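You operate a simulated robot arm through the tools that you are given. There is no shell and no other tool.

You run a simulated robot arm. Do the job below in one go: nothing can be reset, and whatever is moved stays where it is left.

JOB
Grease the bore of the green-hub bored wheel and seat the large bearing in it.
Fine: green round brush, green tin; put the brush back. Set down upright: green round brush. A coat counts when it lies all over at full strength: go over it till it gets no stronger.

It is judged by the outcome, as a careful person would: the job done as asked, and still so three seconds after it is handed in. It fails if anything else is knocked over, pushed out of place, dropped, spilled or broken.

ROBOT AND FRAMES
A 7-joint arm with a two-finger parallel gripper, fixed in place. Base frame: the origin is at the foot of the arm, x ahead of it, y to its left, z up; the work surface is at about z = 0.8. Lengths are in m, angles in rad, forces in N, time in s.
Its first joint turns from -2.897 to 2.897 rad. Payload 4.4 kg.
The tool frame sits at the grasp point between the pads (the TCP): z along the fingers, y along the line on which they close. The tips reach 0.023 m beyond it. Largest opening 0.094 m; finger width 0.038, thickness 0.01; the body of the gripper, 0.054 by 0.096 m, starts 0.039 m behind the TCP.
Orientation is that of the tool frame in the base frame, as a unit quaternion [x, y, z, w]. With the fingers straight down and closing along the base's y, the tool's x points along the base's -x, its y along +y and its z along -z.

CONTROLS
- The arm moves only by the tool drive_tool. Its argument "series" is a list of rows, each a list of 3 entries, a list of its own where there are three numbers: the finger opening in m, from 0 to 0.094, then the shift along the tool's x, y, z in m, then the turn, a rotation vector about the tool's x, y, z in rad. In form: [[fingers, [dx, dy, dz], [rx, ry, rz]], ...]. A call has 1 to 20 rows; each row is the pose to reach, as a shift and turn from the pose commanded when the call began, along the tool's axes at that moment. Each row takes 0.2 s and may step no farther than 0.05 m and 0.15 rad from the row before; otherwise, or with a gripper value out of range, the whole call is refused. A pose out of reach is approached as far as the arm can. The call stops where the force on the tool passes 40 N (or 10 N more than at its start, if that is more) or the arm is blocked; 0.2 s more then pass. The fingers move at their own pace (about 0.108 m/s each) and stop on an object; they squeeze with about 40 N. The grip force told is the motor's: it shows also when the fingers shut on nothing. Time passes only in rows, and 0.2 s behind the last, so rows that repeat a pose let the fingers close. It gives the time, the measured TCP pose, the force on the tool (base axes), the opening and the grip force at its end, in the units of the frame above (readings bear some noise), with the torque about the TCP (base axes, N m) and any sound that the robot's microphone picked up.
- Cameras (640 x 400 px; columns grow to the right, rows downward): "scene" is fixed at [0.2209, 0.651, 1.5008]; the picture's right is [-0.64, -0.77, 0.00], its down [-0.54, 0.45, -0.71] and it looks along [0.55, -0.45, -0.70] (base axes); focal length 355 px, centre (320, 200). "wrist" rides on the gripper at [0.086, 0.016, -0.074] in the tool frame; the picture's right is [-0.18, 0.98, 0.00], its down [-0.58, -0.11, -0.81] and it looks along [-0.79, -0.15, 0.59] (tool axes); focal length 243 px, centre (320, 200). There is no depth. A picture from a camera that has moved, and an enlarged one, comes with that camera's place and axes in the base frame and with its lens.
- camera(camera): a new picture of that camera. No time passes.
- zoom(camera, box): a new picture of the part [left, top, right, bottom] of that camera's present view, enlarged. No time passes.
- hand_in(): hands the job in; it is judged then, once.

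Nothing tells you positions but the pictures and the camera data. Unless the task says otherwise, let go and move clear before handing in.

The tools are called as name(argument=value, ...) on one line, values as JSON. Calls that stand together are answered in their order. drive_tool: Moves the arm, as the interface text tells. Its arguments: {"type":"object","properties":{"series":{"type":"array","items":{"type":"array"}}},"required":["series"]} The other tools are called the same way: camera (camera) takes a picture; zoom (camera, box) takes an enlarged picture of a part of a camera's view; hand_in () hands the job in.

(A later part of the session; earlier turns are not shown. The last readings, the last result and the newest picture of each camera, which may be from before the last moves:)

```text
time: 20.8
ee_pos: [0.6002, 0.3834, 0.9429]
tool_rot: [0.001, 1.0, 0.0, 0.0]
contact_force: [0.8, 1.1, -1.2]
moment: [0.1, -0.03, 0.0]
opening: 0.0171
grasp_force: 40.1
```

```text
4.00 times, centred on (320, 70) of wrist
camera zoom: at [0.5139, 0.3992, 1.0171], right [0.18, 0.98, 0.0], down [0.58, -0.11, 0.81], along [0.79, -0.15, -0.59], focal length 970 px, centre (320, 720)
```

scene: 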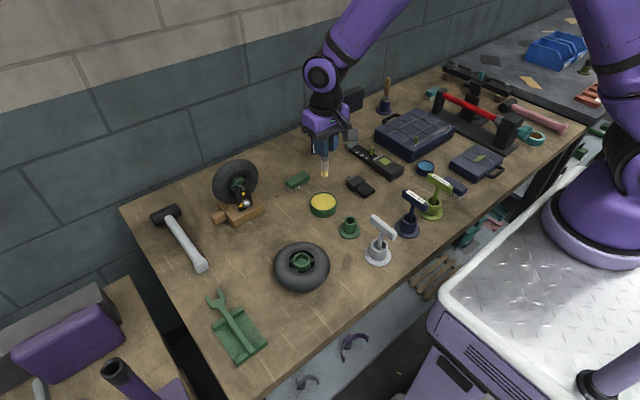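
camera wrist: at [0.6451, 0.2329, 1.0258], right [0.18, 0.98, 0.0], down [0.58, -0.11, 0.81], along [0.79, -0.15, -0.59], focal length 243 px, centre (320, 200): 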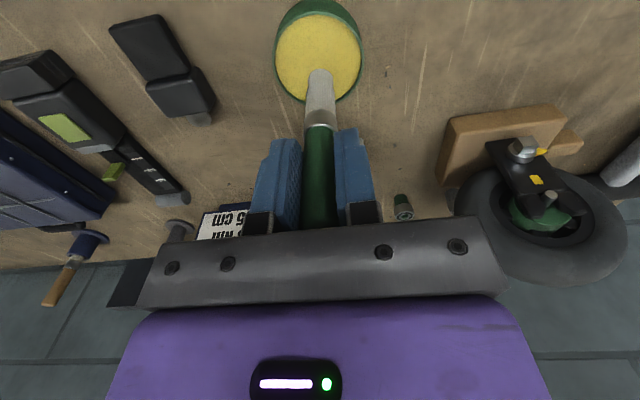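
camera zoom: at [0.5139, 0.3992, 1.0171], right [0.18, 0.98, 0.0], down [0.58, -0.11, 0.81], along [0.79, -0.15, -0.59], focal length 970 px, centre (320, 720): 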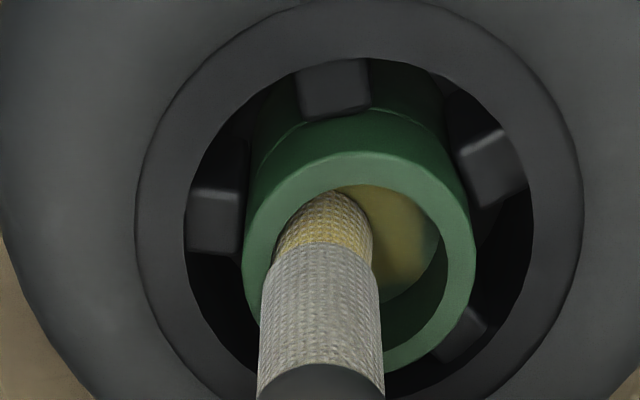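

The bore centre is close to commanded (0.601, 0.389), and grease is being deposited. I'll now orbit the brush around the wall at about 7 mm radius.

drive_tool(series=[[0.01, [-0.001, -0.0007, 0], [0, 0, 0]], [0.01, [-0.00376, -0.00015, 0], [0, 0, 0]], [0.01, [-0.00609, 0.00141, 0], [0, 0, 0]], [0.01, [-0.00765, 0.00374, 0], [0, 0, 0]], [0.01, [-0.0082, 0.0065, 0], [0, 0, 0]], [0.01, [-0.00765, 0.00926, 0], [0, 0, 0]], [0.01, [-0.00609, 0.01159, 0], [0, 0, 0]], [0.01, [-0.00376, 0.01315, 0], [0, 0, 0]], [0.01, [-0.001, 0.0137, 0], [0, 0, 0]], [0.01, [0.00176, 0.01315, 0], [0, 0, 0]], [0.01, [0.00409, 0.01159, 0], [0, 0, 0]], [0.01, [0.00565, 0.00926, 0], [0, 0, 0]], [0.01, [0.0062, 0.0065, 0], [0, 0, 0]], [0.01, [0.00565, 0.00374, 0], [0, 0, 0]], [0.01, [0.00409, 0.00141, 0], [0, 0, 0]], [0.01, [0.00176, -0.00015, 0], [0, 0, 0]], [0.01, [-0.001, -0.0007, 0], [0, 0, 0]]])

zoom(camera="scene", box=[280, 235, 330, 285])

zoom(camera="wrist", box=[270, 20, 370, 120])

```text
time: 24.4
ee_pos: [0.6007, 0.3828, 0.9435]
tool_rot: [-0.001, 1.0, 0.001, 0.0]
contact_force: [-7.7, 11.5, 18.7]
moment: [1.26, 0.85, 0.02]
opening: 0.0173
grasp_force: 39.9
```

```text
8.00 times, centred on (305, 260) of scene
camera zoom: at [0.2209, 0.651, 1.5008], right [-0.64, -0.77, 0.0], down [-0.54, 0.45, -0.71], along [0.55, -0.45, -0.7], focal length 2839 px, centre (440, -280)
```

zoom: 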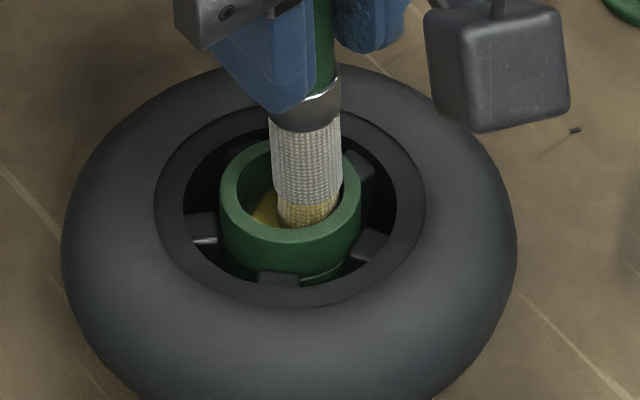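

```text
4.00 times, centred on (320, 70) of wrist
camera zoom: at [0.5137, 0.399, 1.0179], right [0.18, 0.98, 0.0], down [0.58, -0.11, 0.81], along [0.79, -0.15, -0.59], focal length 970 px, centre (320, 720)
```

zoom: 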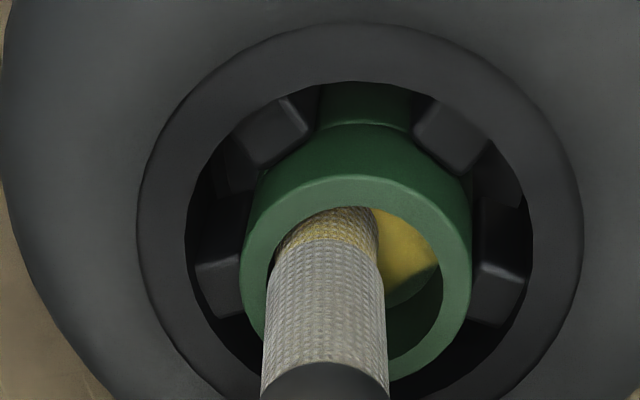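

The wheel has turned a little under the brush and I'm reading side force, so I'll back off to the centre, lift out, and check the state of wheel and coat.

drive_tool(series=[[0.01, [-0.001, 0.003, -0.001], [0, 0, 0]], [0.01, [-0.001, 0.0065, -0.002], [0, 0, 0]], [0.01, [-0.001, 0.0065, -0.005], [0, 0, 0]], [0.01, [-0.001, 0.0065, -0.01], [0, 0, 0]], [0.01, [-0.001, 0.0065, -0.02], [0, 0, 0]], [0.01, [-0.001, 0.0065, -0.045], [0, 0, 0]], [0.01, [-0.001, 0.0065, -0.045], [0, 0, 0]]])

zoom(camera="scene", box=[270, 220, 340, 290])

zoom(camera="wrist", box=[250, 0, 390, 140])

zoom(camera="scene", box=[260, 200, 350, 300])

```text
time: 26.0
ee_pos: [0.6036, 0.3891, 0.9859]
tool_rot: [0.001, 1.0, 0.0, 0.0]
contact_force: [-0.4, -0.1, -0.5]
moment: [0.01, -0.03, 0.01]
opening: 0.0171
grasp_force: 40.2
```

```text
5.71 times, centred on (305, 255) of scene
camera zoom: at [0.2209, 0.651, 1.5008], right [-0.64, -0.77, 0.0], down [-0.54, 0.45, -0.71], along [0.55, -0.45, -0.7], focal length 2028 px, centre (406, -114)
```

zoom: 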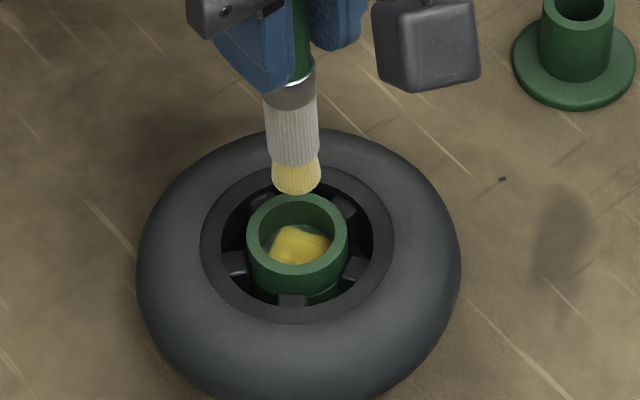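

```text
2.86 times, centred on (320, 70) of wrist
camera zoom: at [0.5165, 0.4049, 1.0601], right [0.19, 0.98, 0.0], down [0.58, -0.11, 0.81], along [0.79, -0.15, -0.59], focal length 693 px, centre (320, 571)
```

zoom: 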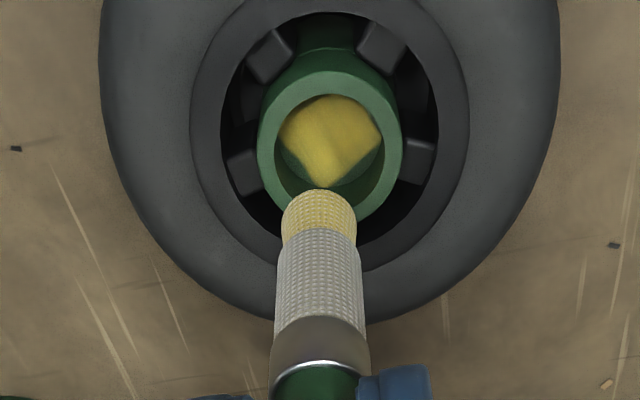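

```text
4.00 times, centred on (305, 250) of scene
camera zoom: at [0.2209, 0.651, 1.5008], right [-0.64, -0.77, 0.0], down [-0.54, 0.45, -0.71], along [0.55, -0.45, -0.7], focal length 1419 px, centre (380, 0)
```

zoom: 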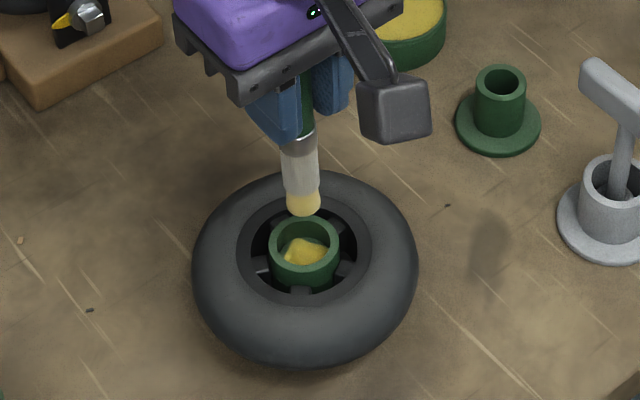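

The grease is landing on the bore's floor area, with gaps toward the edges; the wheel shifted about 3 mm and turned. I'll zoom in for a detailed look.

zoom(camera="scene", box=[292, 246, 318, 272])

zoom(camera="wrist", box=[295, 15, 350, 75])

```text
15.38 times, centred on (305, 259) of scene
camera zoom: at [0.2209, 0.651, 1.5008], right [-0.64, -0.77, 0.0], down [-0.54, 0.45, -0.71], along [0.55, -0.45, -0.7], focal length 5459 px, centre (551, -708)
```

zoom: 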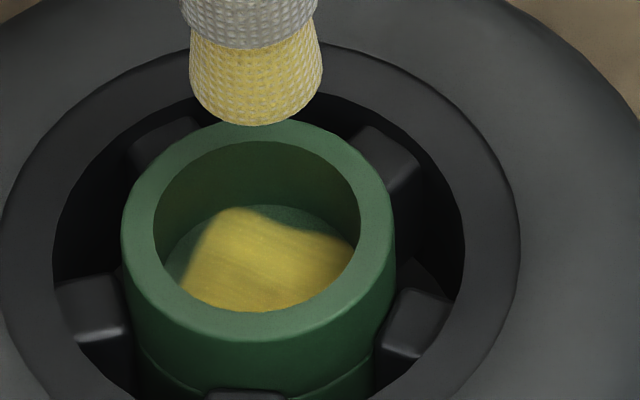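

```text
6.67 times, centred on (322, 45) of wrist
camera zoom: at [0.5165, 0.4049, 1.0601], right [0.19, 0.98, 0.0], down [0.58, -0.11, 0.81], along [0.79, -0.15, -0.59], focal length 1618 px, centre (303, 1233)
```

zoom: 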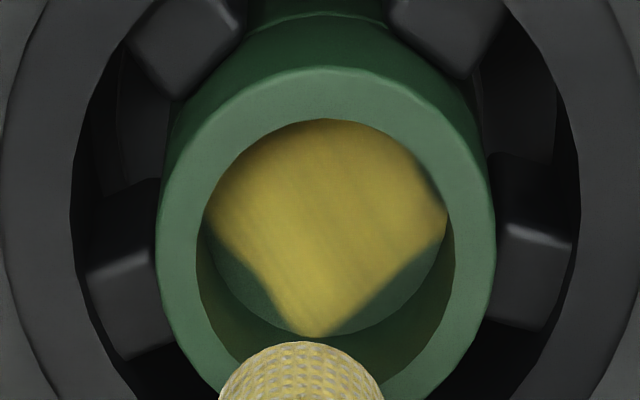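

The uncoated patches lie on the far (+x) side of the bore floor. I'll go back in at the new centre (about 0.5995, 0.392) with a smaller radius so the wheel isn't pushed, working mainly on the far side.

drive_tool(series=[[0.01, [0.0017, 0.0027, 0.01], [0, 0, 0]], [0.01, [0.0017, 0.0027, 0.025], [0, 0, 0]], [0.01, [0.0017, 0.0027, 0.038], [0, 0, 0]], [0.01, [0.0017, 0.0027, 0.043], [0, 0, 0]], [0.01, [0.0017, 0.0027, 0.0455], [0, 0, 0]], [0.01, [-0.001, 0.0027, 0.0455], [0, 0, 0]], [0.01, [-0.0036, 0.0027, 0.0455], [0, 0, 0]], [0.01, [-0.003, 0.0048, 0.0455], [0, 0, 0]], [0.01, [-0.0022, 0.0064, 0.0455], [0, 0, 0]]])

zoom(camera="scene", box=[270, 220, 340, 290])

zoom(camera="wrist", box=[250, 0, 390, 140])

```text
time: 28.0
ee_pos: [0.6039, 0.3965, 0.9426]
tool_rot: [0.001, 1.0, 0.0, -0.001]
contact_force: [-0.8, -0.6, -0.5]
moment: [-0.02, 0.0, 0.01]
opening: 0.0173
grasp_force: 40.5
```

```text
5.71 times, centred on (305, 255) of scene
camera zoom: at [0.2209, 0.651, 1.5008], right [-0.64, -0.77, 0.0], down [-0.54, 0.45, -0.71], along [0.55, -0.45, -0.7], focal length 2028 px, centre (406, -114)
```

zoom: 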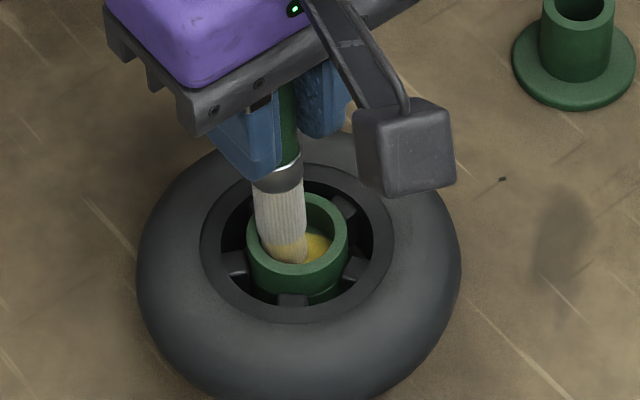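

```text
2.86 times, centred on (320, 70) of wrist
camera zoom: at [0.5176, 0.412, 1.0163], right [0.18, 0.98, 0.0], down [0.58, -0.11, 0.81], along [0.79, -0.15, -0.59], focal length 693 px, centre (320, 571)
```

zoom: 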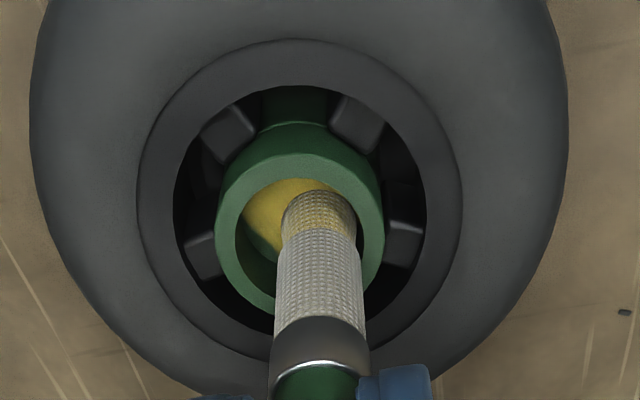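

No wall contact yet, so this radius is safe. I'll continue with a full orbit at 5.5 mm radius around the refined centre.

drive_tool(series=[[0.01, [-0.0014, -0.0021, 0], [0, 0, 0]], [0.01, [-0.0018, -0.0042, 0], [0, 0, 0]], [0.01, [-0.0014, -0.0063, 0], [0, 0, 0]], [0.01, [-0.0002, -0.0081, 0], [0, 0, 0]], [0.01, [0.0016, -0.0093, 0], [0, 0, 0]], [0.01, [0.0037, -0.0097, 0], [0, 0, 0]], [0.01, [0.0058, -0.0093, 0], [0, 0, 0]], [0.01, [0.0076, -0.0081, 0], [0, 0, 0]], [0.01, [0.0088, -0.0063, 0], [0, 0, 0]], [0.01, [0.0092, -0.0042, 0], [0, 0, 0]], [0.01, [0.0088, -0.0021, 0], [0, 0, 0]], [0.01, [0.0076, -0.0003, 0], [0, 0, 0]], [0.01, [0.0058, 0.0009, 0], [0, 0, 0]], [0.01, [0.0037, 0.0013, 0], [0, 0, 0]], [0.01, [0.0016, 0.0009, 0], [0, 0, 0]], [0.01, [-0.0002, -0.0003, 0], [0, 0, 0]], [0.01, [-0.0018, -0.0042, 0], [0, 0, 0]], [0.01, [-0.0002, -0.0081, 0], [0, 0, 0]], [0.01, [0.0037, -0.0042, 0], [0, 0, 0]], [0.01, [0.0037, -0.0042, -0.01], [0, 0, 0]]])

drive_tool(series=[[0.01, [0, 0, -0.02], [0, 0, 0]], [0.01, [0, 0, -0.045], [0, 0, 0]], [0.01, [0, 0, -0.045], [0, 0, 0]]])

zoom(camera="scene", box=[292, 246, 318, 272])

zoom(camera="wrist", box=[295, 10, 350, 70])

```text
time: 32.2
ee_pos: [0.6016, 0.3921, 0.9527]
tool_rot: [0.0, 1.0, 0.001, 0.0]
contact_force: [-0.3, 0.5, -0.1]
moment: [0.02, -0.02, -0.02]
opening: 0.017
grasp_force: 40.1
```

```text
time: 33.0
ee_pos: [0.6007, 0.39, 0.9989]
tool_rot: [0.0, 1.0, 0.0, 0.0]
contact_force: [-0.7, 0.1, -0.4]
moment: [-0.01, -0.01, 0.02]
opening: 0.0175
grasp_force: 40.1
```

```text
15.38 times, centred on (305, 259) of scene
camera zoom: at [0.2209, 0.651, 1.5008], right [-0.64, -0.77, 0.0], down [-0.54, 0.45, -0.71], along [0.55, -0.45, -0.7], focal length 5459 px, centre (551, -708)
```

zoom: 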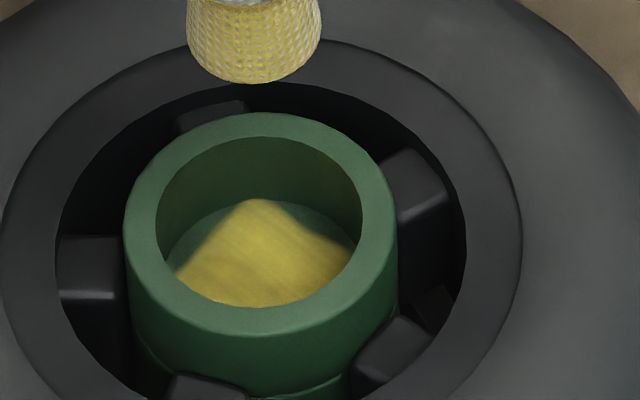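

```text
6.67 times, centred on (322, 40) of wrist
camera zoom: at [0.5146, 0.4062, 1.0725], right [0.19, 0.98, 0.0], down [0.58, -0.11, 0.81], along [0.79, -0.15, -0.59], focal length 1618 px, centre (303, 1267)
```

zoom: 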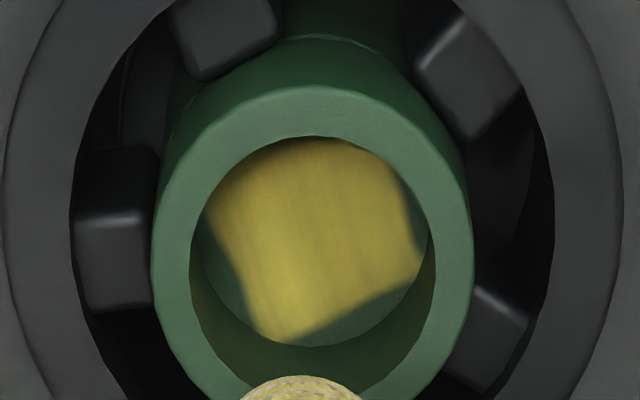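

The coat forms a square patch on the bore floor that turned with the wheel and seems completely covered; to be sure it's at full strength, I'll reload the brush and go over it again.

drive_tool(series=[[0.01, [-0.022, -0.0294, 0], [0, 0, 0]], [0.01, [-0.044, -0.0587, 0], [0, 0, 0]], [0.01, [-0.066, -0.0881, 0], [0, 0, 0]], [0.01, [-0.0877, -0.1175, 0], [0, 0, 0]], [0.01, [-0.1096, -0.1468, 0], [0, 0, 0]], [0.01, [-0.1315, -0.1762, 0], [0, 0, 0]], [0.01, [-0.1315, -0.1762, 0.04], [0, 0, 0]], [0.01, [-0.1315, -0.1762, 0.065], [0, 0, 0]], [0.01, [-0.1315, -0.1762, 0.073], [0, 0, 0]], [0.01, [-0.1315, -0.1762, 0.0755], [0, 0, 0]], [0.01, [-0.1315, -0.1762, 0.0765], [0, 0, 0]], [0.01, [-0.1315, -0.1762, 0.0765], [0, 0, 0]]])

zoom(camera="scene", box=[270, 150, 380, 230])

zoom(camera="scene", box=[292, 246, 318, 272])

```text
time: 35.6
ee_pos: [0.7329, 0.2134, 0.9208]
tool_rot: [0.0, 1.0, 0.0, 0.0]
contact_force: [0.4, -0.8, 6.7]
moment: [-0.08, -0.12, -0.01]
opening: 0.0174
grasp_force: 40.3
```

```text
5.00 times, centred on (325, 190) of scene
camera zoom: at [0.2209, 0.651, 1.5008], right [-0.64, -0.77, 0.0], down [-0.54, 0.45, -0.71], along [0.55, -0.45, -0.7], focal length 1774 px, centre (295, 250)
```

zoom: 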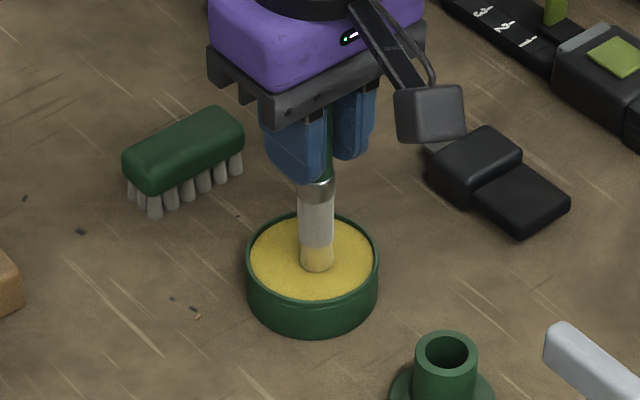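

```text
15.38 times, centred on (305, 259) of scene
camera zoom: at [0.2209, 0.651, 1.5008], right [-0.64, -0.77, 0.0], down [-0.54, 0.45, -0.71], along [0.55, -0.45, -0.7], focal length 5459 px, centre (551, -708)
```

zoom: 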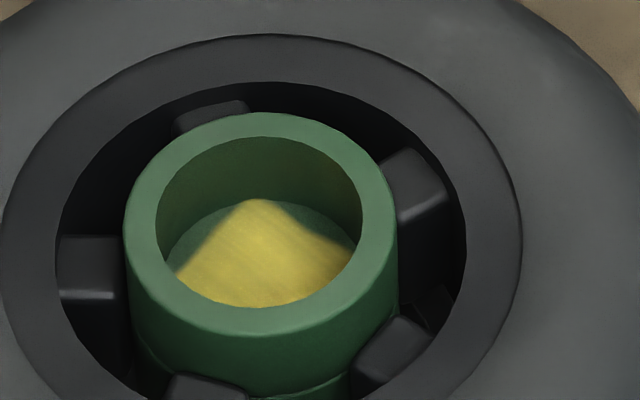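

The brush touched the grease lightly (about 7 N). Now I return to the bore for another full-strength pass.

drive_tool(series=[[0.01, [0, 0, -0.01], [0, 0, 0]], [0.01, [0, 0, -0.045], [0, 0, 0]], [0.01, [0, 0, -0.0765], [0, 0, 0]], [0.01, [0.022, 0.0294, -0.0765], [0, 0, 0]], [0.01, [0.044, 0.0587, -0.0765], [0, 0, 0]], [0.01, [0.066, 0.0881, -0.0765], [0, 0, 0]], [0.01, [0.0877, 0.1175, -0.0765], [0, 0, 0]], [0.01, [0.1096, 0.1468, -0.0765], [0, 0, 0]], [0.01, [0.1315, 0.1762, -0.0765], [0, 0, 0]], [0.01, [0.1315, 0.1762, -0.0765], [0, 0, 0]]])

zoom(camera="wrist", box=[295, 10, 350, 70])

```text
time: 37.8
ee_pos: [0.5999, 0.3913, 0.9982]
tool_rot: [0.001, 1.0, 0.0, 0.0]
contact_force: [0.3, 0.4, 0.7]
moment: [-0.02, -0.01, 0.01]
opening: 0.0173
grasp_force: 40.6
```

```text
6.67 times, centred on (322, 40) of wrist
camera zoom: at [0.5131, 0.4066, 1.072], right [0.19, 0.98, 0.0], down [0.58, -0.11, 0.81], along [0.79, -0.15, -0.59], focal length 1618 px, centre (303, 1267)
```

zoom: 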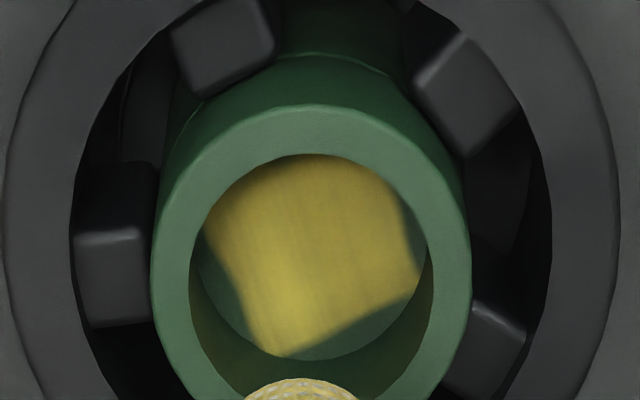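

The hub is still centred under the brush. Going in again for outer and inner circles over the floor.

drive_tool(series=[[0.01, [0, 0.0006, 0.025], [0, 0, 0]], [0.01, [0, 0.0006, 0.045], [0, 0, 0]], [0.01, [0, 0.0006, 0.053], [0, 0, 0]], [0.01, [0, 0.0006, 0.0556], [0, 0, 0]], [0.01, [-0.003, 0.0006, 0.0556], [0, 0, 0]], [0.01, [-0.0054, 0.0006, 0.0556], [0, 0, 0]], [0.01, [-0.0047, 0.0033, 0.0556], [0, 0, 0]], [0.01, [-0.0027, 0.0053, 0.0556], [0, 0, 0]], [0.01, [0, 0.006, 0.0556], [0, 0, 0]], [0.01, [0.0027, 0.0053, 0.0556], [0, 0, 0]], [0.01, [0.0047, 0.0033, 0.0556], [0, 0, 0]], [0.01, [0.0054, 0.0006, 0.0556], [0, 0, 0]], [0.01, [0.0047, -0.0021, 0.0556], [0, 0, 0]], [0.01, [0.0027, -0.0041, 0.0556], [0, 0, 0]], [0.01, [0, -0.0048, 0.0556], [0, 0, 0]], [0.01, [-0.0027, -0.0041, 0.0556], [0, 0, 0]], [0.01, [-0.0047, -0.0021, 0.0556], [0, 0, 0]], [0.01, [-0.0025, 0.0006, 0.0556], [0, 0, 0]], [0.01, [0, 0.003, 0.0556], [0, 0, 0]], [0.01, [0.0025, 0.0006, 0.0556], [0, 0, 0]]])

drive_tool(series=[[0.01, [-0.0025, -0.002, 0], [0, 0, 0]], [0.01, [-0.0025, 0, 0], [0, 0, 0]], [0.01, [-0.0025, 0, -0.01], [0, 0, 0]], [0.01, [-0.0025, 0, -0.03], [0, 0, 0]], [0.01, [-0.0025, 0, -0.055], [0, 0, 0]], [0.01, [-0.0025, 0, -0.055], [0, 0, 0]]])

zoom(camera="wrist", box=[295, 10, 350, 70])

zoom(camera="scene", box=[292, 246, 318, 272])

```text
time: 42.0
ee_pos: [0.5985, 0.3909, 0.941]
tool_rot: [0.001, 1.0, -0.001, 0.0]
contact_force: [0.8, -0.8, -0.2]
moment: [-0.02, 0.01, -0.02]
opening: 0.0169
grasp_force: 39.6
```

```text
time: 43.4
ee_pos: [0.6012, 0.3932, 0.996]
tool_rot: [0.0, 1.0, 0.0, 0.0]
contact_force: [-0.2, 0.2, -0.1]
moment: [-0.01, 0.01, 0.02]
opening: 0.0171
grasp_force: 39.5
```

```text
6.67 times, centred on (322, 40) of wrist
camera zoom: at [0.5132, 0.4084, 1.0707], right [0.18, 0.98, 0.0], down [0.58, -0.11, 0.81], along [0.79, -0.15, -0.59], focal length 1618 px, centre (303, 1267)
```

zoom: 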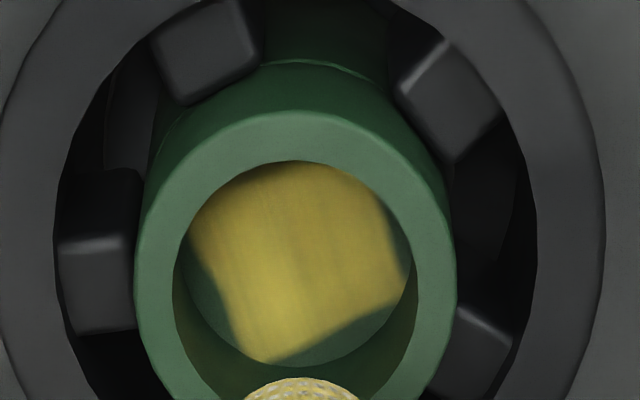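

```text
15.38 times, centred on (305, 259) of scene
camera zoom: at [0.2209, 0.651, 1.5008], right [-0.64, -0.77, 0.0], down [-0.54, 0.45, -0.71], along [0.55, -0.45, -0.7], focal length 5459 px, centre (551, -708)
```

zoom: 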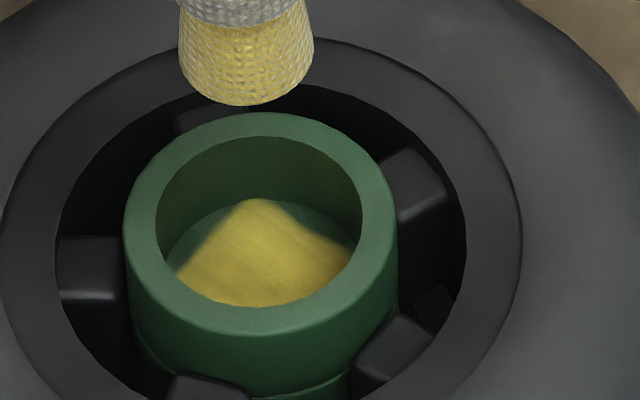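

The wheel didn't turn this time, so I may have hovered just above the floor. I'll probe the floor contact height again and make a real pass.

drive_tool(series=[[0.01, [0, 0, 0.025], [0, 0, 0]], [0.01, [0, 0, 0.045], [0, 0, 0]], [0.01, [0, 0, 0.053], [0, 0, 0]], [0.01, [0, 0, 0.0555], [0, 0, 0]], [0.01, [0, 0, 0.0565], [0, 0, 0]], [0.01, [0, 0, 0.0565], [0, 0, 0]]])

```text
time: 44.8
ee_pos: [0.6005, 0.3913, 0.9408]
tool_rot: [-0.001, 1.0, 0.001, 0.001]
contact_force: [0.1, 1.1, 13.9]
moment: [-0.01, -0.08, -0.01]
opening: 0.0172
grasp_force: 40.2
```

The floor contact is confirmed at about z 0.942. Now a light-contact pass with circles of 5 mm and 2.5 mm.

drive_tool(series=[[0.01, [-0.0025, 0, -0.0006], [0, 0, 0]], [0.01, [-0.005, 0, -0.0006], [0, 0, 0]], [0.01, [-0.0043, 0.0025, -0.0006], [0, 0, 0]], [0.01, [-0.0025, 0.0043, -0.0006], [0, 0, 0]], [0.01, [0, 0.005, -0.0006], [0, 0, 0]], [0.01, [0.0025, 0.0043, -0.0006], [0, 0, 0]], [0.01, [0.0043, 0.0025, -0.0006], [0, 0, 0]], [0.01, [0.005, 0, -0.0006], [0, 0, 0]], [0.01, [0.0043, -0.0025, -0.0006], [0, 0, 0]], [0.01, [0.0025, -0.0043, -0.0006], [0, 0, 0]], [0.01, [0, -0.005, -0.0006], [0, 0, 0]], [0.01, [-0.0025, -0.0043, -0.0006], [0, 0, 0]], [0.01, [-0.0043, -0.0025, -0.0006], [0, 0, 0]], [0.01, [-0.005, 0, -0.0006], [0, 0, 0]], [0.01, [-0.0025, 0.0015, -0.0006], [0, 0, 0]], [0.01, [0, 0.0025, -0.0006], [0, 0, 0]], [0.01, [0.0025, 0, -0.0006], [0, 0, 0]], [0.01, [0, -0.0025, -0.0006], [0, 0, 0]], [0.01, [-0.002, 0, -0.0006], [0, 0, 0]], [0.01, [0, 0, -0.0006], [0, 0, 0]]])

drive_tool(series=[[0.01, [0, 0, -0.01], [0, 0, 0]], [0.01, [0, 0, -0.03], [0, 0, 0]], [0.01, [0, 0, -0.056], [0, 0, 0]], [0.01, [0, 0, -0.056], [0, 0, 0]]])

zoom(camera="wrist", box=[295, 10, 350, 70])

zoom(camera="scene", box=[292, 246, 318, 272])

```text
time: 49.0
ee_pos: [0.6002, 0.3917, 0.9409]
tool_rot: [0.001, 1.0, 0.0, -0.001]
contact_force: [1.6, 0.4, 3.0]
moment: [-0.02, -0.27, 0.01]
opening: 0.017
grasp_force: 39.8
```

```text
time: 50.0
ee_pos: [0.6006, 0.3916, 0.9968]
tool_rot: [0.002, 1.0, 0.0, 0.0]
contact_force: [0.2, 0.2, -0.2]
moment: [0.01, 0.0, 0.0]
opening: 0.0174
grasp_force: 40.2
```

```text
6.67 times, centred on (322, 40) of wrist
camera zoom: at [0.5133, 0.4082, 1.0713], right [0.19, 0.98, 0.0], down [0.58, -0.11, 0.81], along [0.79, -0.15, -0.59], focal length 1618 px, centre (303, 1267)
```

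zoom: 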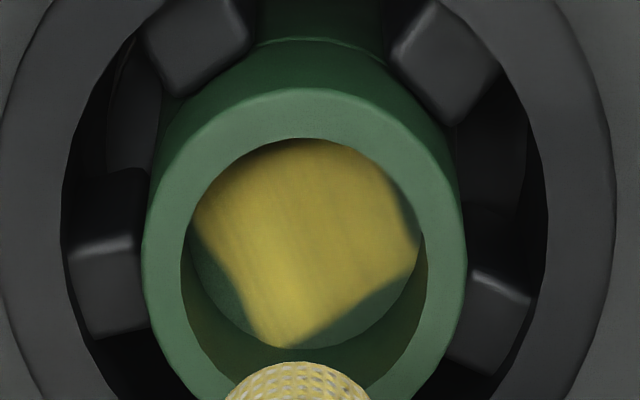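

```text
15.38 times, centred on (305, 259) of scene
camera zoom: at [0.2209, 0.651, 1.5008], right [-0.64, -0.77, 0.0], down [-0.54, 0.45, -0.71], along [0.55, -0.45, -0.7], focal length 5459 px, centre (551, -708)
```

zoom: 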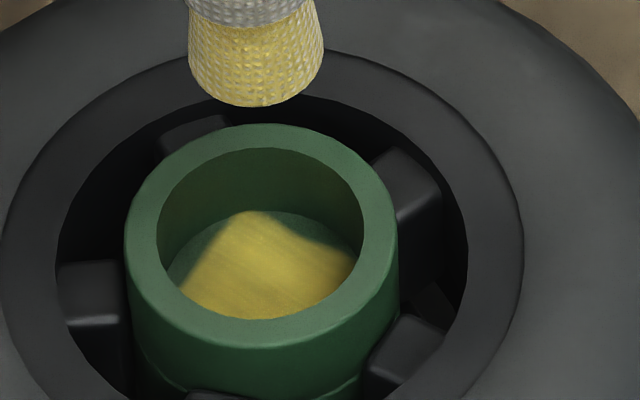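

The coat looks uniform, but the near edge of the bore floor is hidden by the rim. I'll tilt the wrist to look almost straight down into the bore.

drive_tool(series=[[0.01, [-0.01, -0.015, -0.01], [0, 0, 0]], [0.01, [-0.021, -0.034, -0.018], [0, 0.15, 0]], [0.01, [-0.032, -0.05, -0.018], [0, 0.3, 0]], [0.01, [-0.042, -0.067, -0.018], [0, 0.45, 0]], [0.01, [-0.042, -0.067, -0.018], [0, 0.45, 0]]])

camera(camera="wrist")

zoom(camera="wrist", box=[360, 20, 440, 100])

```text
time: 51.2
ee_pos: [0.6423, 0.326, 1.0155]
tool_rot: [0.002, 0.974, 0.0, -0.224]
contact_force: [0.1, 0.0, -1.0]
moment: [0.06, 0.01, 0.03]
opening: 0.017
grasp_force: 40.6
```

```text
taken
camera wrist: at [0.5973, 0.3411, 1.1201], right [0.17, 0.98, -0.08], down [0.87, -0.11, 0.47], along [0.45, -0.15, -0.88], focal length 243 px, centre (320, 200)
```

wrist: 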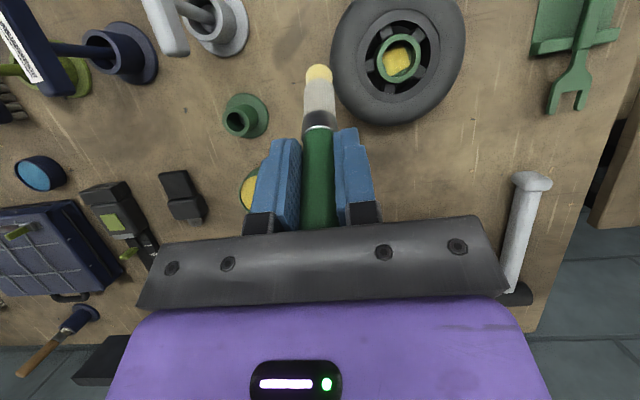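

```text
5.00 times, centred on (400, 60) of wrist
camera zoom: at [0.5973, 0.3411, 1.1201], right [0.17, 0.98, -0.08], down [0.87, -0.11, 0.47], along [0.45, -0.15, -0.88], focal length 1213 px, centre (-80, 900)
```

zoom: 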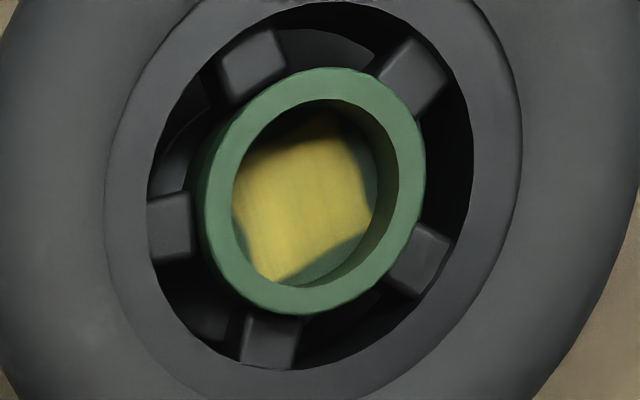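

zoom(camera="wrist", box=[382, 34, 422, 78])

```text
9.09 times, centred on (402, 56) of wrist
camera zoom: at [0.5973, 0.3411, 1.1201], right [0.17, 0.98, -0.08], down [0.87, -0.11, 0.47], along [0.45, -0.15, -0.88], focal length 2206 px, centre (-426, 1509)
```

zoom: 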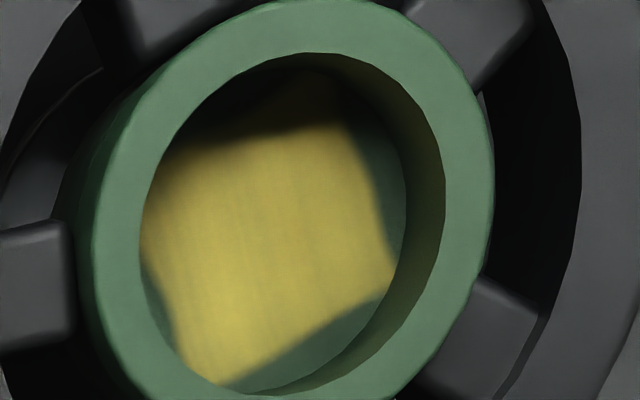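

The floor coat looks complete in all four corners. I want to check whether the bore wall also takes a coat, so I'll zoom on the wall from the scene camera.

zoom(camera="scene", box=[296, 252, 312, 268])

zoom(camera="scene", box=[270, 230, 335, 300])

```text
16.00 times, centred on (304, 260) of scene
camera zoom: at [0.2209, 0.651, 1.5008], right [-0.64, -0.77, 0.0], down [-0.54, 0.45, -0.71], along [0.55, -0.45, -0.7], focal length 5678 px, centre (576, -760)
```

zoom: 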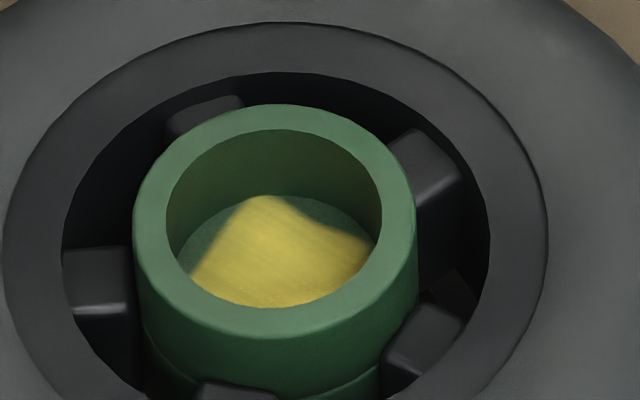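

```text
5.71 times, centred on (302, 265) of scene
camera zoom: at [0.2209, 0.651, 1.5008], right [-0.64, -0.77, 0.0], down [-0.54, 0.45, -0.71], along [0.55, -0.45, -0.7], focal length 2028 px, centre (420, -171)
```

zoom: 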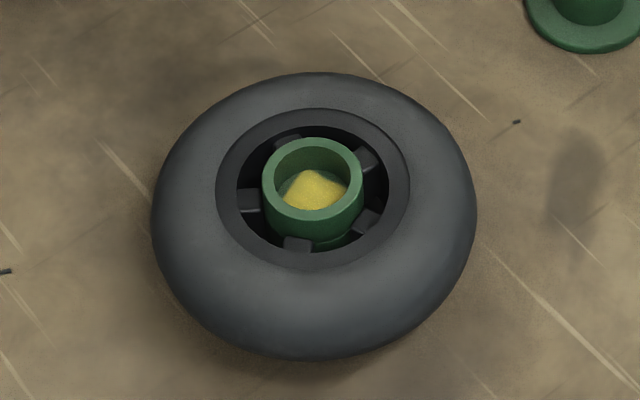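

The wall takes no coat, only the seat does, and it looks even. For certainty about full strength, I'll straighten up, reload once more and compare after another pass.

drive_tool(series=[[0.01, [0, 0, 0], [0, -0.15, 0]], [0.01, [0, 0, 0], [0, -0.3, 0]], [0.01, [0, 0, 0], [0, -0.45, 0]], [0.01, [0, 0, 0], [0, -0.45, 0]]])

drive_tool(series=[[0.01, [-0.03, -0.0366, 0], [0, 0, 0]], [0.01, [-0.06, -0.0732, 0], [0, 0, 0]], [0.01, [-0.0895, -0.1098, 0], [0, 0, 0]], [0.01, [-0.0895, -0.1098, 0.04], [0, 0, 0]], [0.01, [-0.0895, -0.1098, 0.08], [0, 0, 0]], [0.01, [-0.0895, -0.1098, 0.09], [0, 0, 0]], [0.01, [-0.0895, -0.1098, 0.0935], [0, 0, 0]], [0.01, [-0.0895, -0.1098, 0.0945], [0, 0, 0]], [0.01, [-0.0895, -0.1098, 0.0945], [0, 0, 0]]])

zoom(camera="scene", box=[270, 150, 380, 230])

```text
time: 52.2
ee_pos: [0.643, 0.325, 1.0145]
tool_rot: [0.0, 1.0, -0.001, 0.001]
contact_force: [0.4, 0.0, 0.5]
moment: [0.02, 0.0, 0.03]
opening: 0.0171
grasp_force: 40.1
```

```text
time: 54.2
ee_pos: [0.7319, 0.2145, 0.9202]
tool_rot: [0.0, 1.0, -0.001, 0.001]
contact_force: [-0.6, -0.1, 13.6]
moment: [-0.03, 0.02, 0.0]
opening: 0.0173
grasp_force: 39.7
```

```text
5.00 times, centred on (325, 190) of scene
camera zoom: at [0.2209, 0.651, 1.5008], right [-0.64, -0.77, 0.0], down [-0.54, 0.45, -0.71], along [0.55, -0.45, -0.7], focal length 1774 px, centre (295, 250)
```

zoom: 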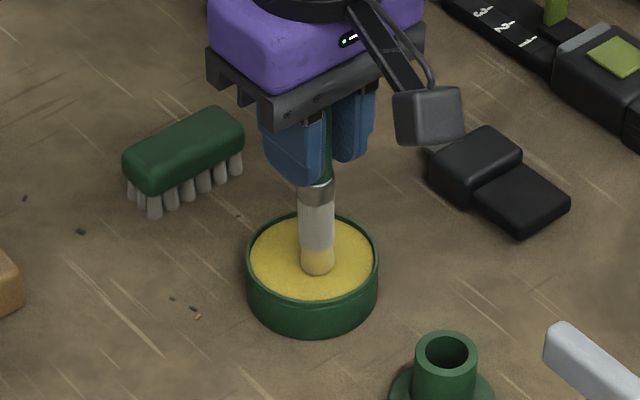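

Reloaded at about 14 N. Now back over the bore, checking alignment before entering.

drive_tool(series=[[0.01, [0, 0, -0.01], [0, 0, 0]], [0.01, [0, 0, -0.045], [0, 0, 0]], [0.01, [0, 0, -0.0765], [0, 0, 0]], [0.01, [0.0222, 0.0295, -0.0765], [0, 0, 0]], [0.01, [0.0444, 0.059, -0.0765], [0, 0, 0]], [0.01, [0.0666, 0.0886, -0.0765], [0, 0, 0]], [0.01, [0.0888, 0.1181, -0.0765], [0, 0, 0]], [0.01, [0.111, 0.1476, -0.0765], [0, 0, 0]], [0.01, [0.1332, 0.1772, -0.0765], [0, 0, 0]], [0.01, [0.1332, 0.1772, -0.0765], [0, 0, 0]]])

zoom(camera="wrist", box=[295, 10, 350, 70])

zoom(camera="scene", box=[270, 220, 340, 290])

```text
time: 56.4
ee_pos: [0.6006, 0.3935, 0.9961]
tool_rot: [0.001, 1.0, 0.0, 0.0]
contact_force: [0.3, -0.7, 0.4]
moment: [0.02, -0.02, 0.0]
opening: 0.0172
grasp_force: 40.2
```

```text
6.67 times, centred on (322, 40) of wrist
camera zoom: at [0.5132, 0.4098, 1.0708], right [0.19, 0.98, 0.0], down [0.58, -0.11, 0.81], along [0.79, -0.15, -0.59], focal length 1618 px, centre (303, 1267)
```

zoom: 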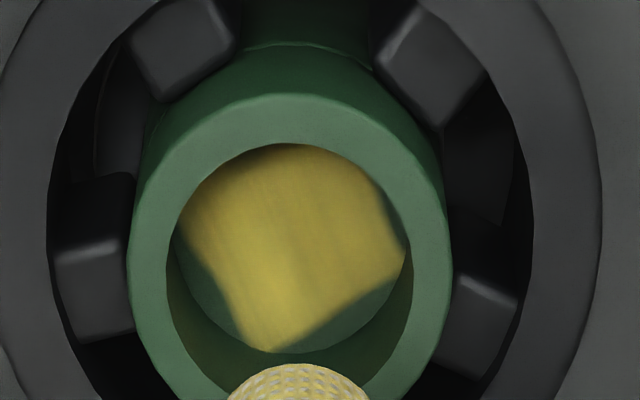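

```text
5.71 times, centred on (305, 255) of scene
camera zoom: at [0.2209, 0.651, 1.5008], right [-0.64, -0.77, 0.0], down [-0.54, 0.45, -0.71], along [0.55, -0.45, -0.7], focal length 2028 px, centre (406, -114)
```

zoom: 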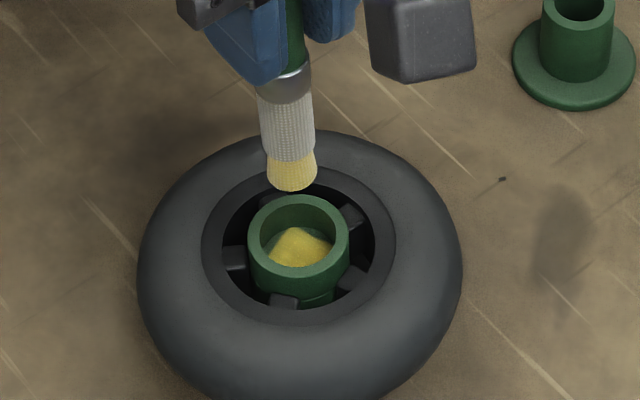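

The hub is about 1.5 mm off in each axis from the brush; I'll correct that, descend to light contact and check force.

drive_tool(series=[[0.01, [0.0013, -0.0016, 0.025], [0, 0, 0]], [0.01, [0.0013, -0.0016, 0.045], [0, 0, 0]], [0.01, [0.0013, -0.0016, 0.053], [0, 0, 0]], [0.01, [0.0013, -0.0016, 0.0555], [0, 0, 0]], [0.01, [0.0013, -0.0016, 0.056], [0, 0, 0]], [0.01, [0.0013, -0.0016, 0.056], [0, 0, 0]]])

```text
time: 57.8
ee_pos: [0.5993, 0.3904, 0.9421]
tool_rot: [0.0, 1.0, 0.001, 0.001]
contact_force: [-0.2, 0.0, 13.9]
moment: [-0.01, -0.03, 0.0]
opening: 0.0173
grasp_force: 39.8
```

Light contact at 14 N. Running the circles again.

drive_tool(series=[[0.01, [-0.0025, 0, -0.0006], [0, 0, 0]], [0.01, [-0.0048, 0, -0.0006], [0, 0, 0]], [0.01, [-0.0042, -0.0024, -0.0006], [0, 0, 0]], [0.01, [-0.0024, -0.0042, -0.0006], [0, 0, 0]], [0.01, [0, -0.0048, -0.0006], [0, 0, 0]], [0.01, [0.0024, -0.0042, -0.0006], [0, 0, 0]], [0.01, [0.0042, -0.0024, -0.0006], [0, 0, 0]], [0.01, [0.0048, 0, -0.0006], [0, 0, 0]], [0.01, [0.0042, 0.0024, -0.0006], [0, 0, 0]], [0.01, [0.0024, 0.0042, -0.0006], [0, 0, 0]], [0.01, [0, 0.0048, -0.0006], [0, 0, 0]], [0.01, [-0.0024, 0.0042, -0.0006], [0, 0, 0]], [0.01, [-0.0042, 0.0024, -0.0006], [0, 0, 0]], [0.01, [-0.0048, 0, -0.0006], [0, 0, 0]], [0.01, [-0.0024, -0.0015, -0.0006], [0, 0, 0]], [0.01, [0, -0.0025, -0.0006], [0, 0, 0]], [0.01, [0.0025, 0, -0.0006], [0, 0, 0]], [0.01, [0, 0.0025, -0.0006], [0, 0, 0]], [0.01, [-0.002, 0, -0.0006], [0, 0, 0]], [0.01, [0, 0, -0.0006], [0, 0, 0]]])

drive_tool(series=[[0.01, [0, 0, -0.01], [0, 0, 0]], [0.01, [0, 0, -0.03], [0, 0, 0]], [0.01, [0, 0, -0.055], [0, 0, 0]], [0.01, [-0.02, -0.03, -0.07], [0, 0, 0]], [0.01, [-0.03, -0.05, -0.074], [0, 0.15, 0]], [0.01, [-0.042, -0.067, -0.074], [0, 0.3, 0]], [0.01, [-0.042, -0.067, -0.074], [0, 0.45, 0]], [0.01, [-0.042, -0.067, -0.074], [0, 0.45, 0]]])

camera(camera="wrist")

zoom(camera="wrist", box=[382, 34, 422, 78])

zoom(camera="scene", box=[296, 252, 312, 268])

```text
time: 62.0
ee_pos: [0.5989, 0.3912, 0.9403]
tool_rot: [-0.001, 1.0, 0.0, 0.0]
contact_force: [0.1, 0.3, -0.1]
moment: [0.0, 0.02, -0.04]
opening: 0.017
grasp_force: 39.2
```

```text
time: 63.8
ee_pos: [0.6405, 0.3232, 1.015]
tool_rot: [0.002, 0.975, 0.001, -0.223]
contact_force: [-0.5, 0.5, 0.2]
moment: [0.01, 0.0, 0.0]
opening: 0.0167
grasp_force: 39.9
```

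```text
taken
camera wrist: at [0.5949, 0.3386, 1.1194], right [0.17, 0.98, -0.08], down [0.87, -0.11, 0.47], along [0.46, -0.15, -0.88], focal length 243 px, centre (320, 200)
```

wrist: 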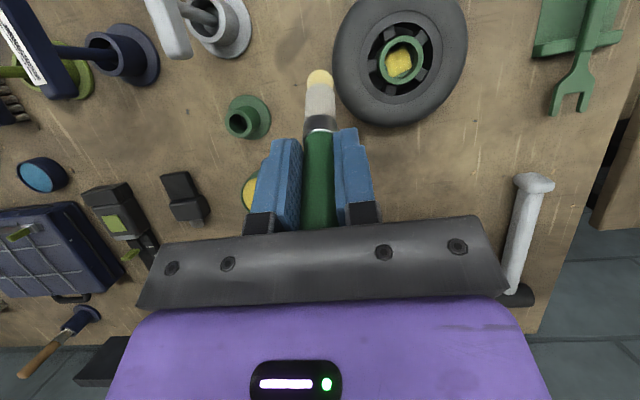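

```text
9.09 times, centred on (402, 56) of wrist
camera zoom: at [0.5949, 0.3386, 1.1194], right [0.17, 0.98, -0.08], down [0.87, -0.11, 0.47], along [0.46, -0.15, -0.88], focal length 2206 px, centre (-426, 1509)
```

zoom: 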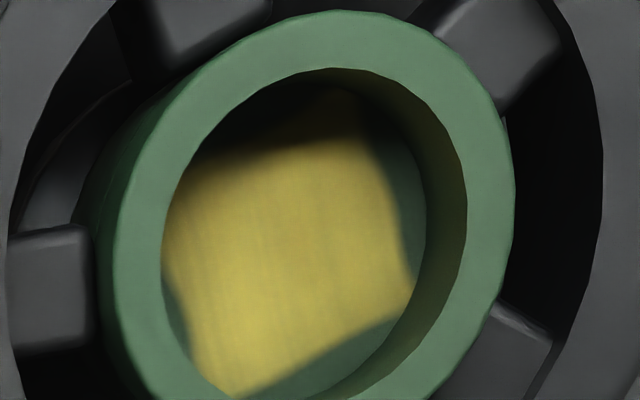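

```text
16.00 times, centred on (304, 260) of scene
camera zoom: at [0.2209, 0.651, 1.5008], right [-0.64, -0.77, 0.0], down [-0.54, 0.45, -0.71], along [0.55, -0.45, -0.7], focal length 5678 px, centre (576, -760)
```

zoom: 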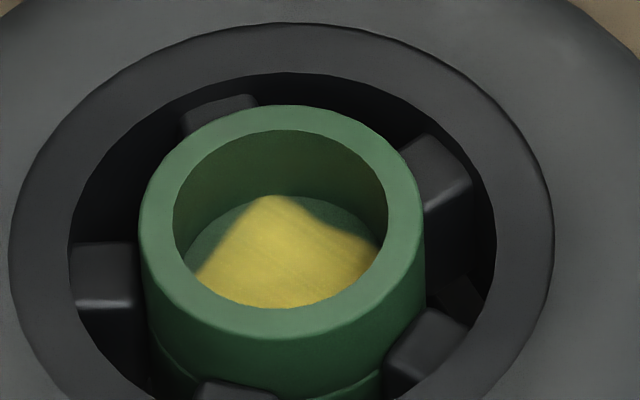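

The coat looks identical after the extra pass, so it's at full strength. Now I'll straighten the tool and carry the brush back over its holder at (0.628, 0.215).

drive_tool(series=[[0.01, [0, 0, 0], [0, -0.15, 0]], [0.01, [0, 0, 0], [0, -0.3, 0]], [0.01, [0, 0, 0], [0, -0.45, 0]], [0.01, [0, 0, 0], [0, -0.45, 0]]])

drive_tool(series=[[0.01, [0.003, -0.035, 0], [0, 0, 0]], [0.01, [0.007, -0.07, 0], [0, 0, 0]], [0.01, [0.0105, -0.1086, 0], [0, 0, 0]], [0.01, [0.0105, -0.1086, 0.02], [0, 0, 0]], [0.01, [0.0105, -0.1086, 0.02], [0, 0, 0]]])

zoom(camera="wrist", box=[270, 0, 370, 120])

zoom(camera="scene", box=[300, 150, 400, 250])

```text
time: 64.8
ee_pos: [0.6403, 0.3232, 1.015]
tool_rot: [0.0, 1.0, 0.0, 0.001]
contact_force: [0.2, -0.2, -0.4]
moment: [0.0, 0.03, -0.02]
opening: 0.0165
grasp_force: 40.8
```

```text
time: 66.0
ee_pos: [0.6318, 0.2151, 0.9966]
tool_rot: [0.0, 1.0, -0.001, 0.0]
contact_force: [-0.2, 0.2, 0.0]
moment: [0.02, -0.02, 0.03]
opening: 0.0168
grasp_force: 39.9
```

```text
3.33 times, centred on (320, 60) of wrist
camera zoom: at [0.544, 0.2312, 1.0706], right [0.19, 0.98, 0.0], down [0.58, -0.11, 0.81], along [0.79, -0.15, -0.59], focal length 809 px, centre (320, 667)
```

zoom: 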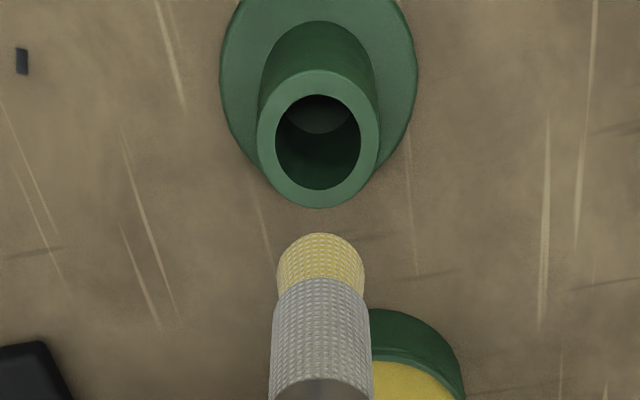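

```text
4.00 times, centred on (350, 200) of scene
camera zoom: at [0.2209, 0.651, 1.5008], right [-0.64, -0.77, 0.0], down [-0.54, 0.45, -0.71], along [0.55, -0.45, -0.7], focal length 1419 px, centre (200, 200)
```

zoom: 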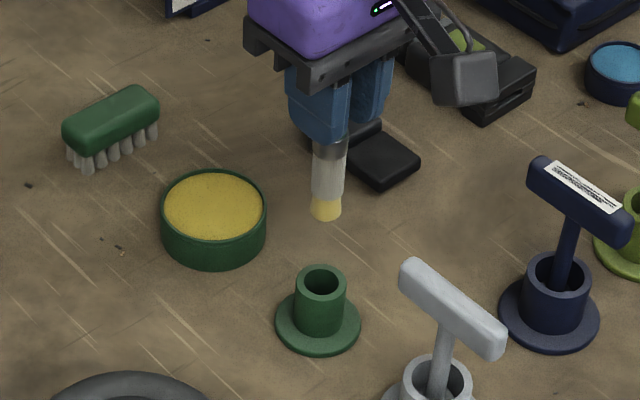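

The holder's mouth lies straight beneath the brush. I'll descend to just above it and re-check, since clearance is only about 1.5 mm per side.

drive_tool(series=[[0.01, [0, 0, 0.025], [0, 0, 0]], [0.01, [0, 0, 0.045], [0, 0, 0]], [0.01, [0, 0, 0.048], [0, 0, 0]], [0.01, [0, 0, 0.048], [0, 0, 0]]])

zoom(camera="wrist", box=[280, 10, 360, 110])

zoom(camera="scene", box=[320, 190, 380, 250])

```text
time: 67.0
ee_pos: [0.6303, 0.216, 0.9475]
tool_rot: [-0.001, 1.0, 0.0, 0.001]
contact_force: [-0.3, 0.6, 0.3]
moment: [0.01, -0.02, 0.01]
opening: 0.0167
grasp_force: 40.4
```

```text
4.00 times, centred on (320, 60) of wrist
camera zoom: at [0.5429, 0.2318, 1.0215], right [0.18, 0.98, 0.0], down [0.58, -0.11, 0.81], along [0.79, -0.15, -0.59], focal length 970 px, centre (320, 760)
```

zoom: 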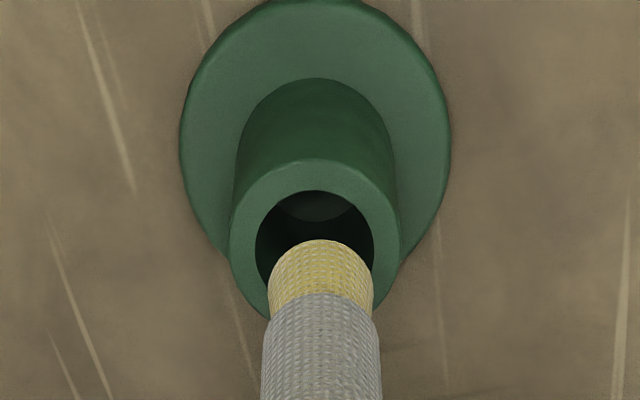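

```text
6.67 times, centred on (350, 220) of scene
camera zoom: at [0.2209, 0.651, 1.5008], right [-0.64, -0.77, 0.0], down [-0.54, 0.45, -0.71], along [0.55, -0.45, -0.7], focal length 2366 px, centre (120, 67)
```

zoom: 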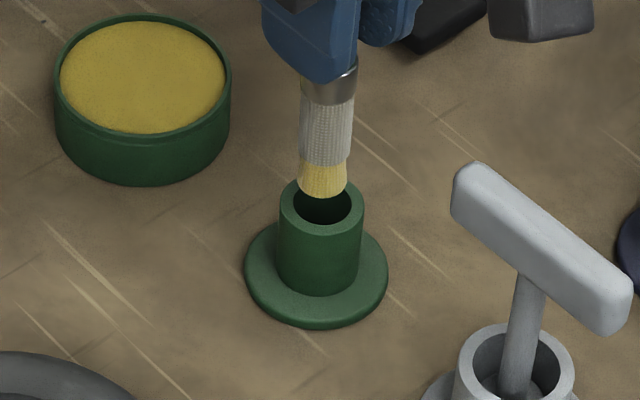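

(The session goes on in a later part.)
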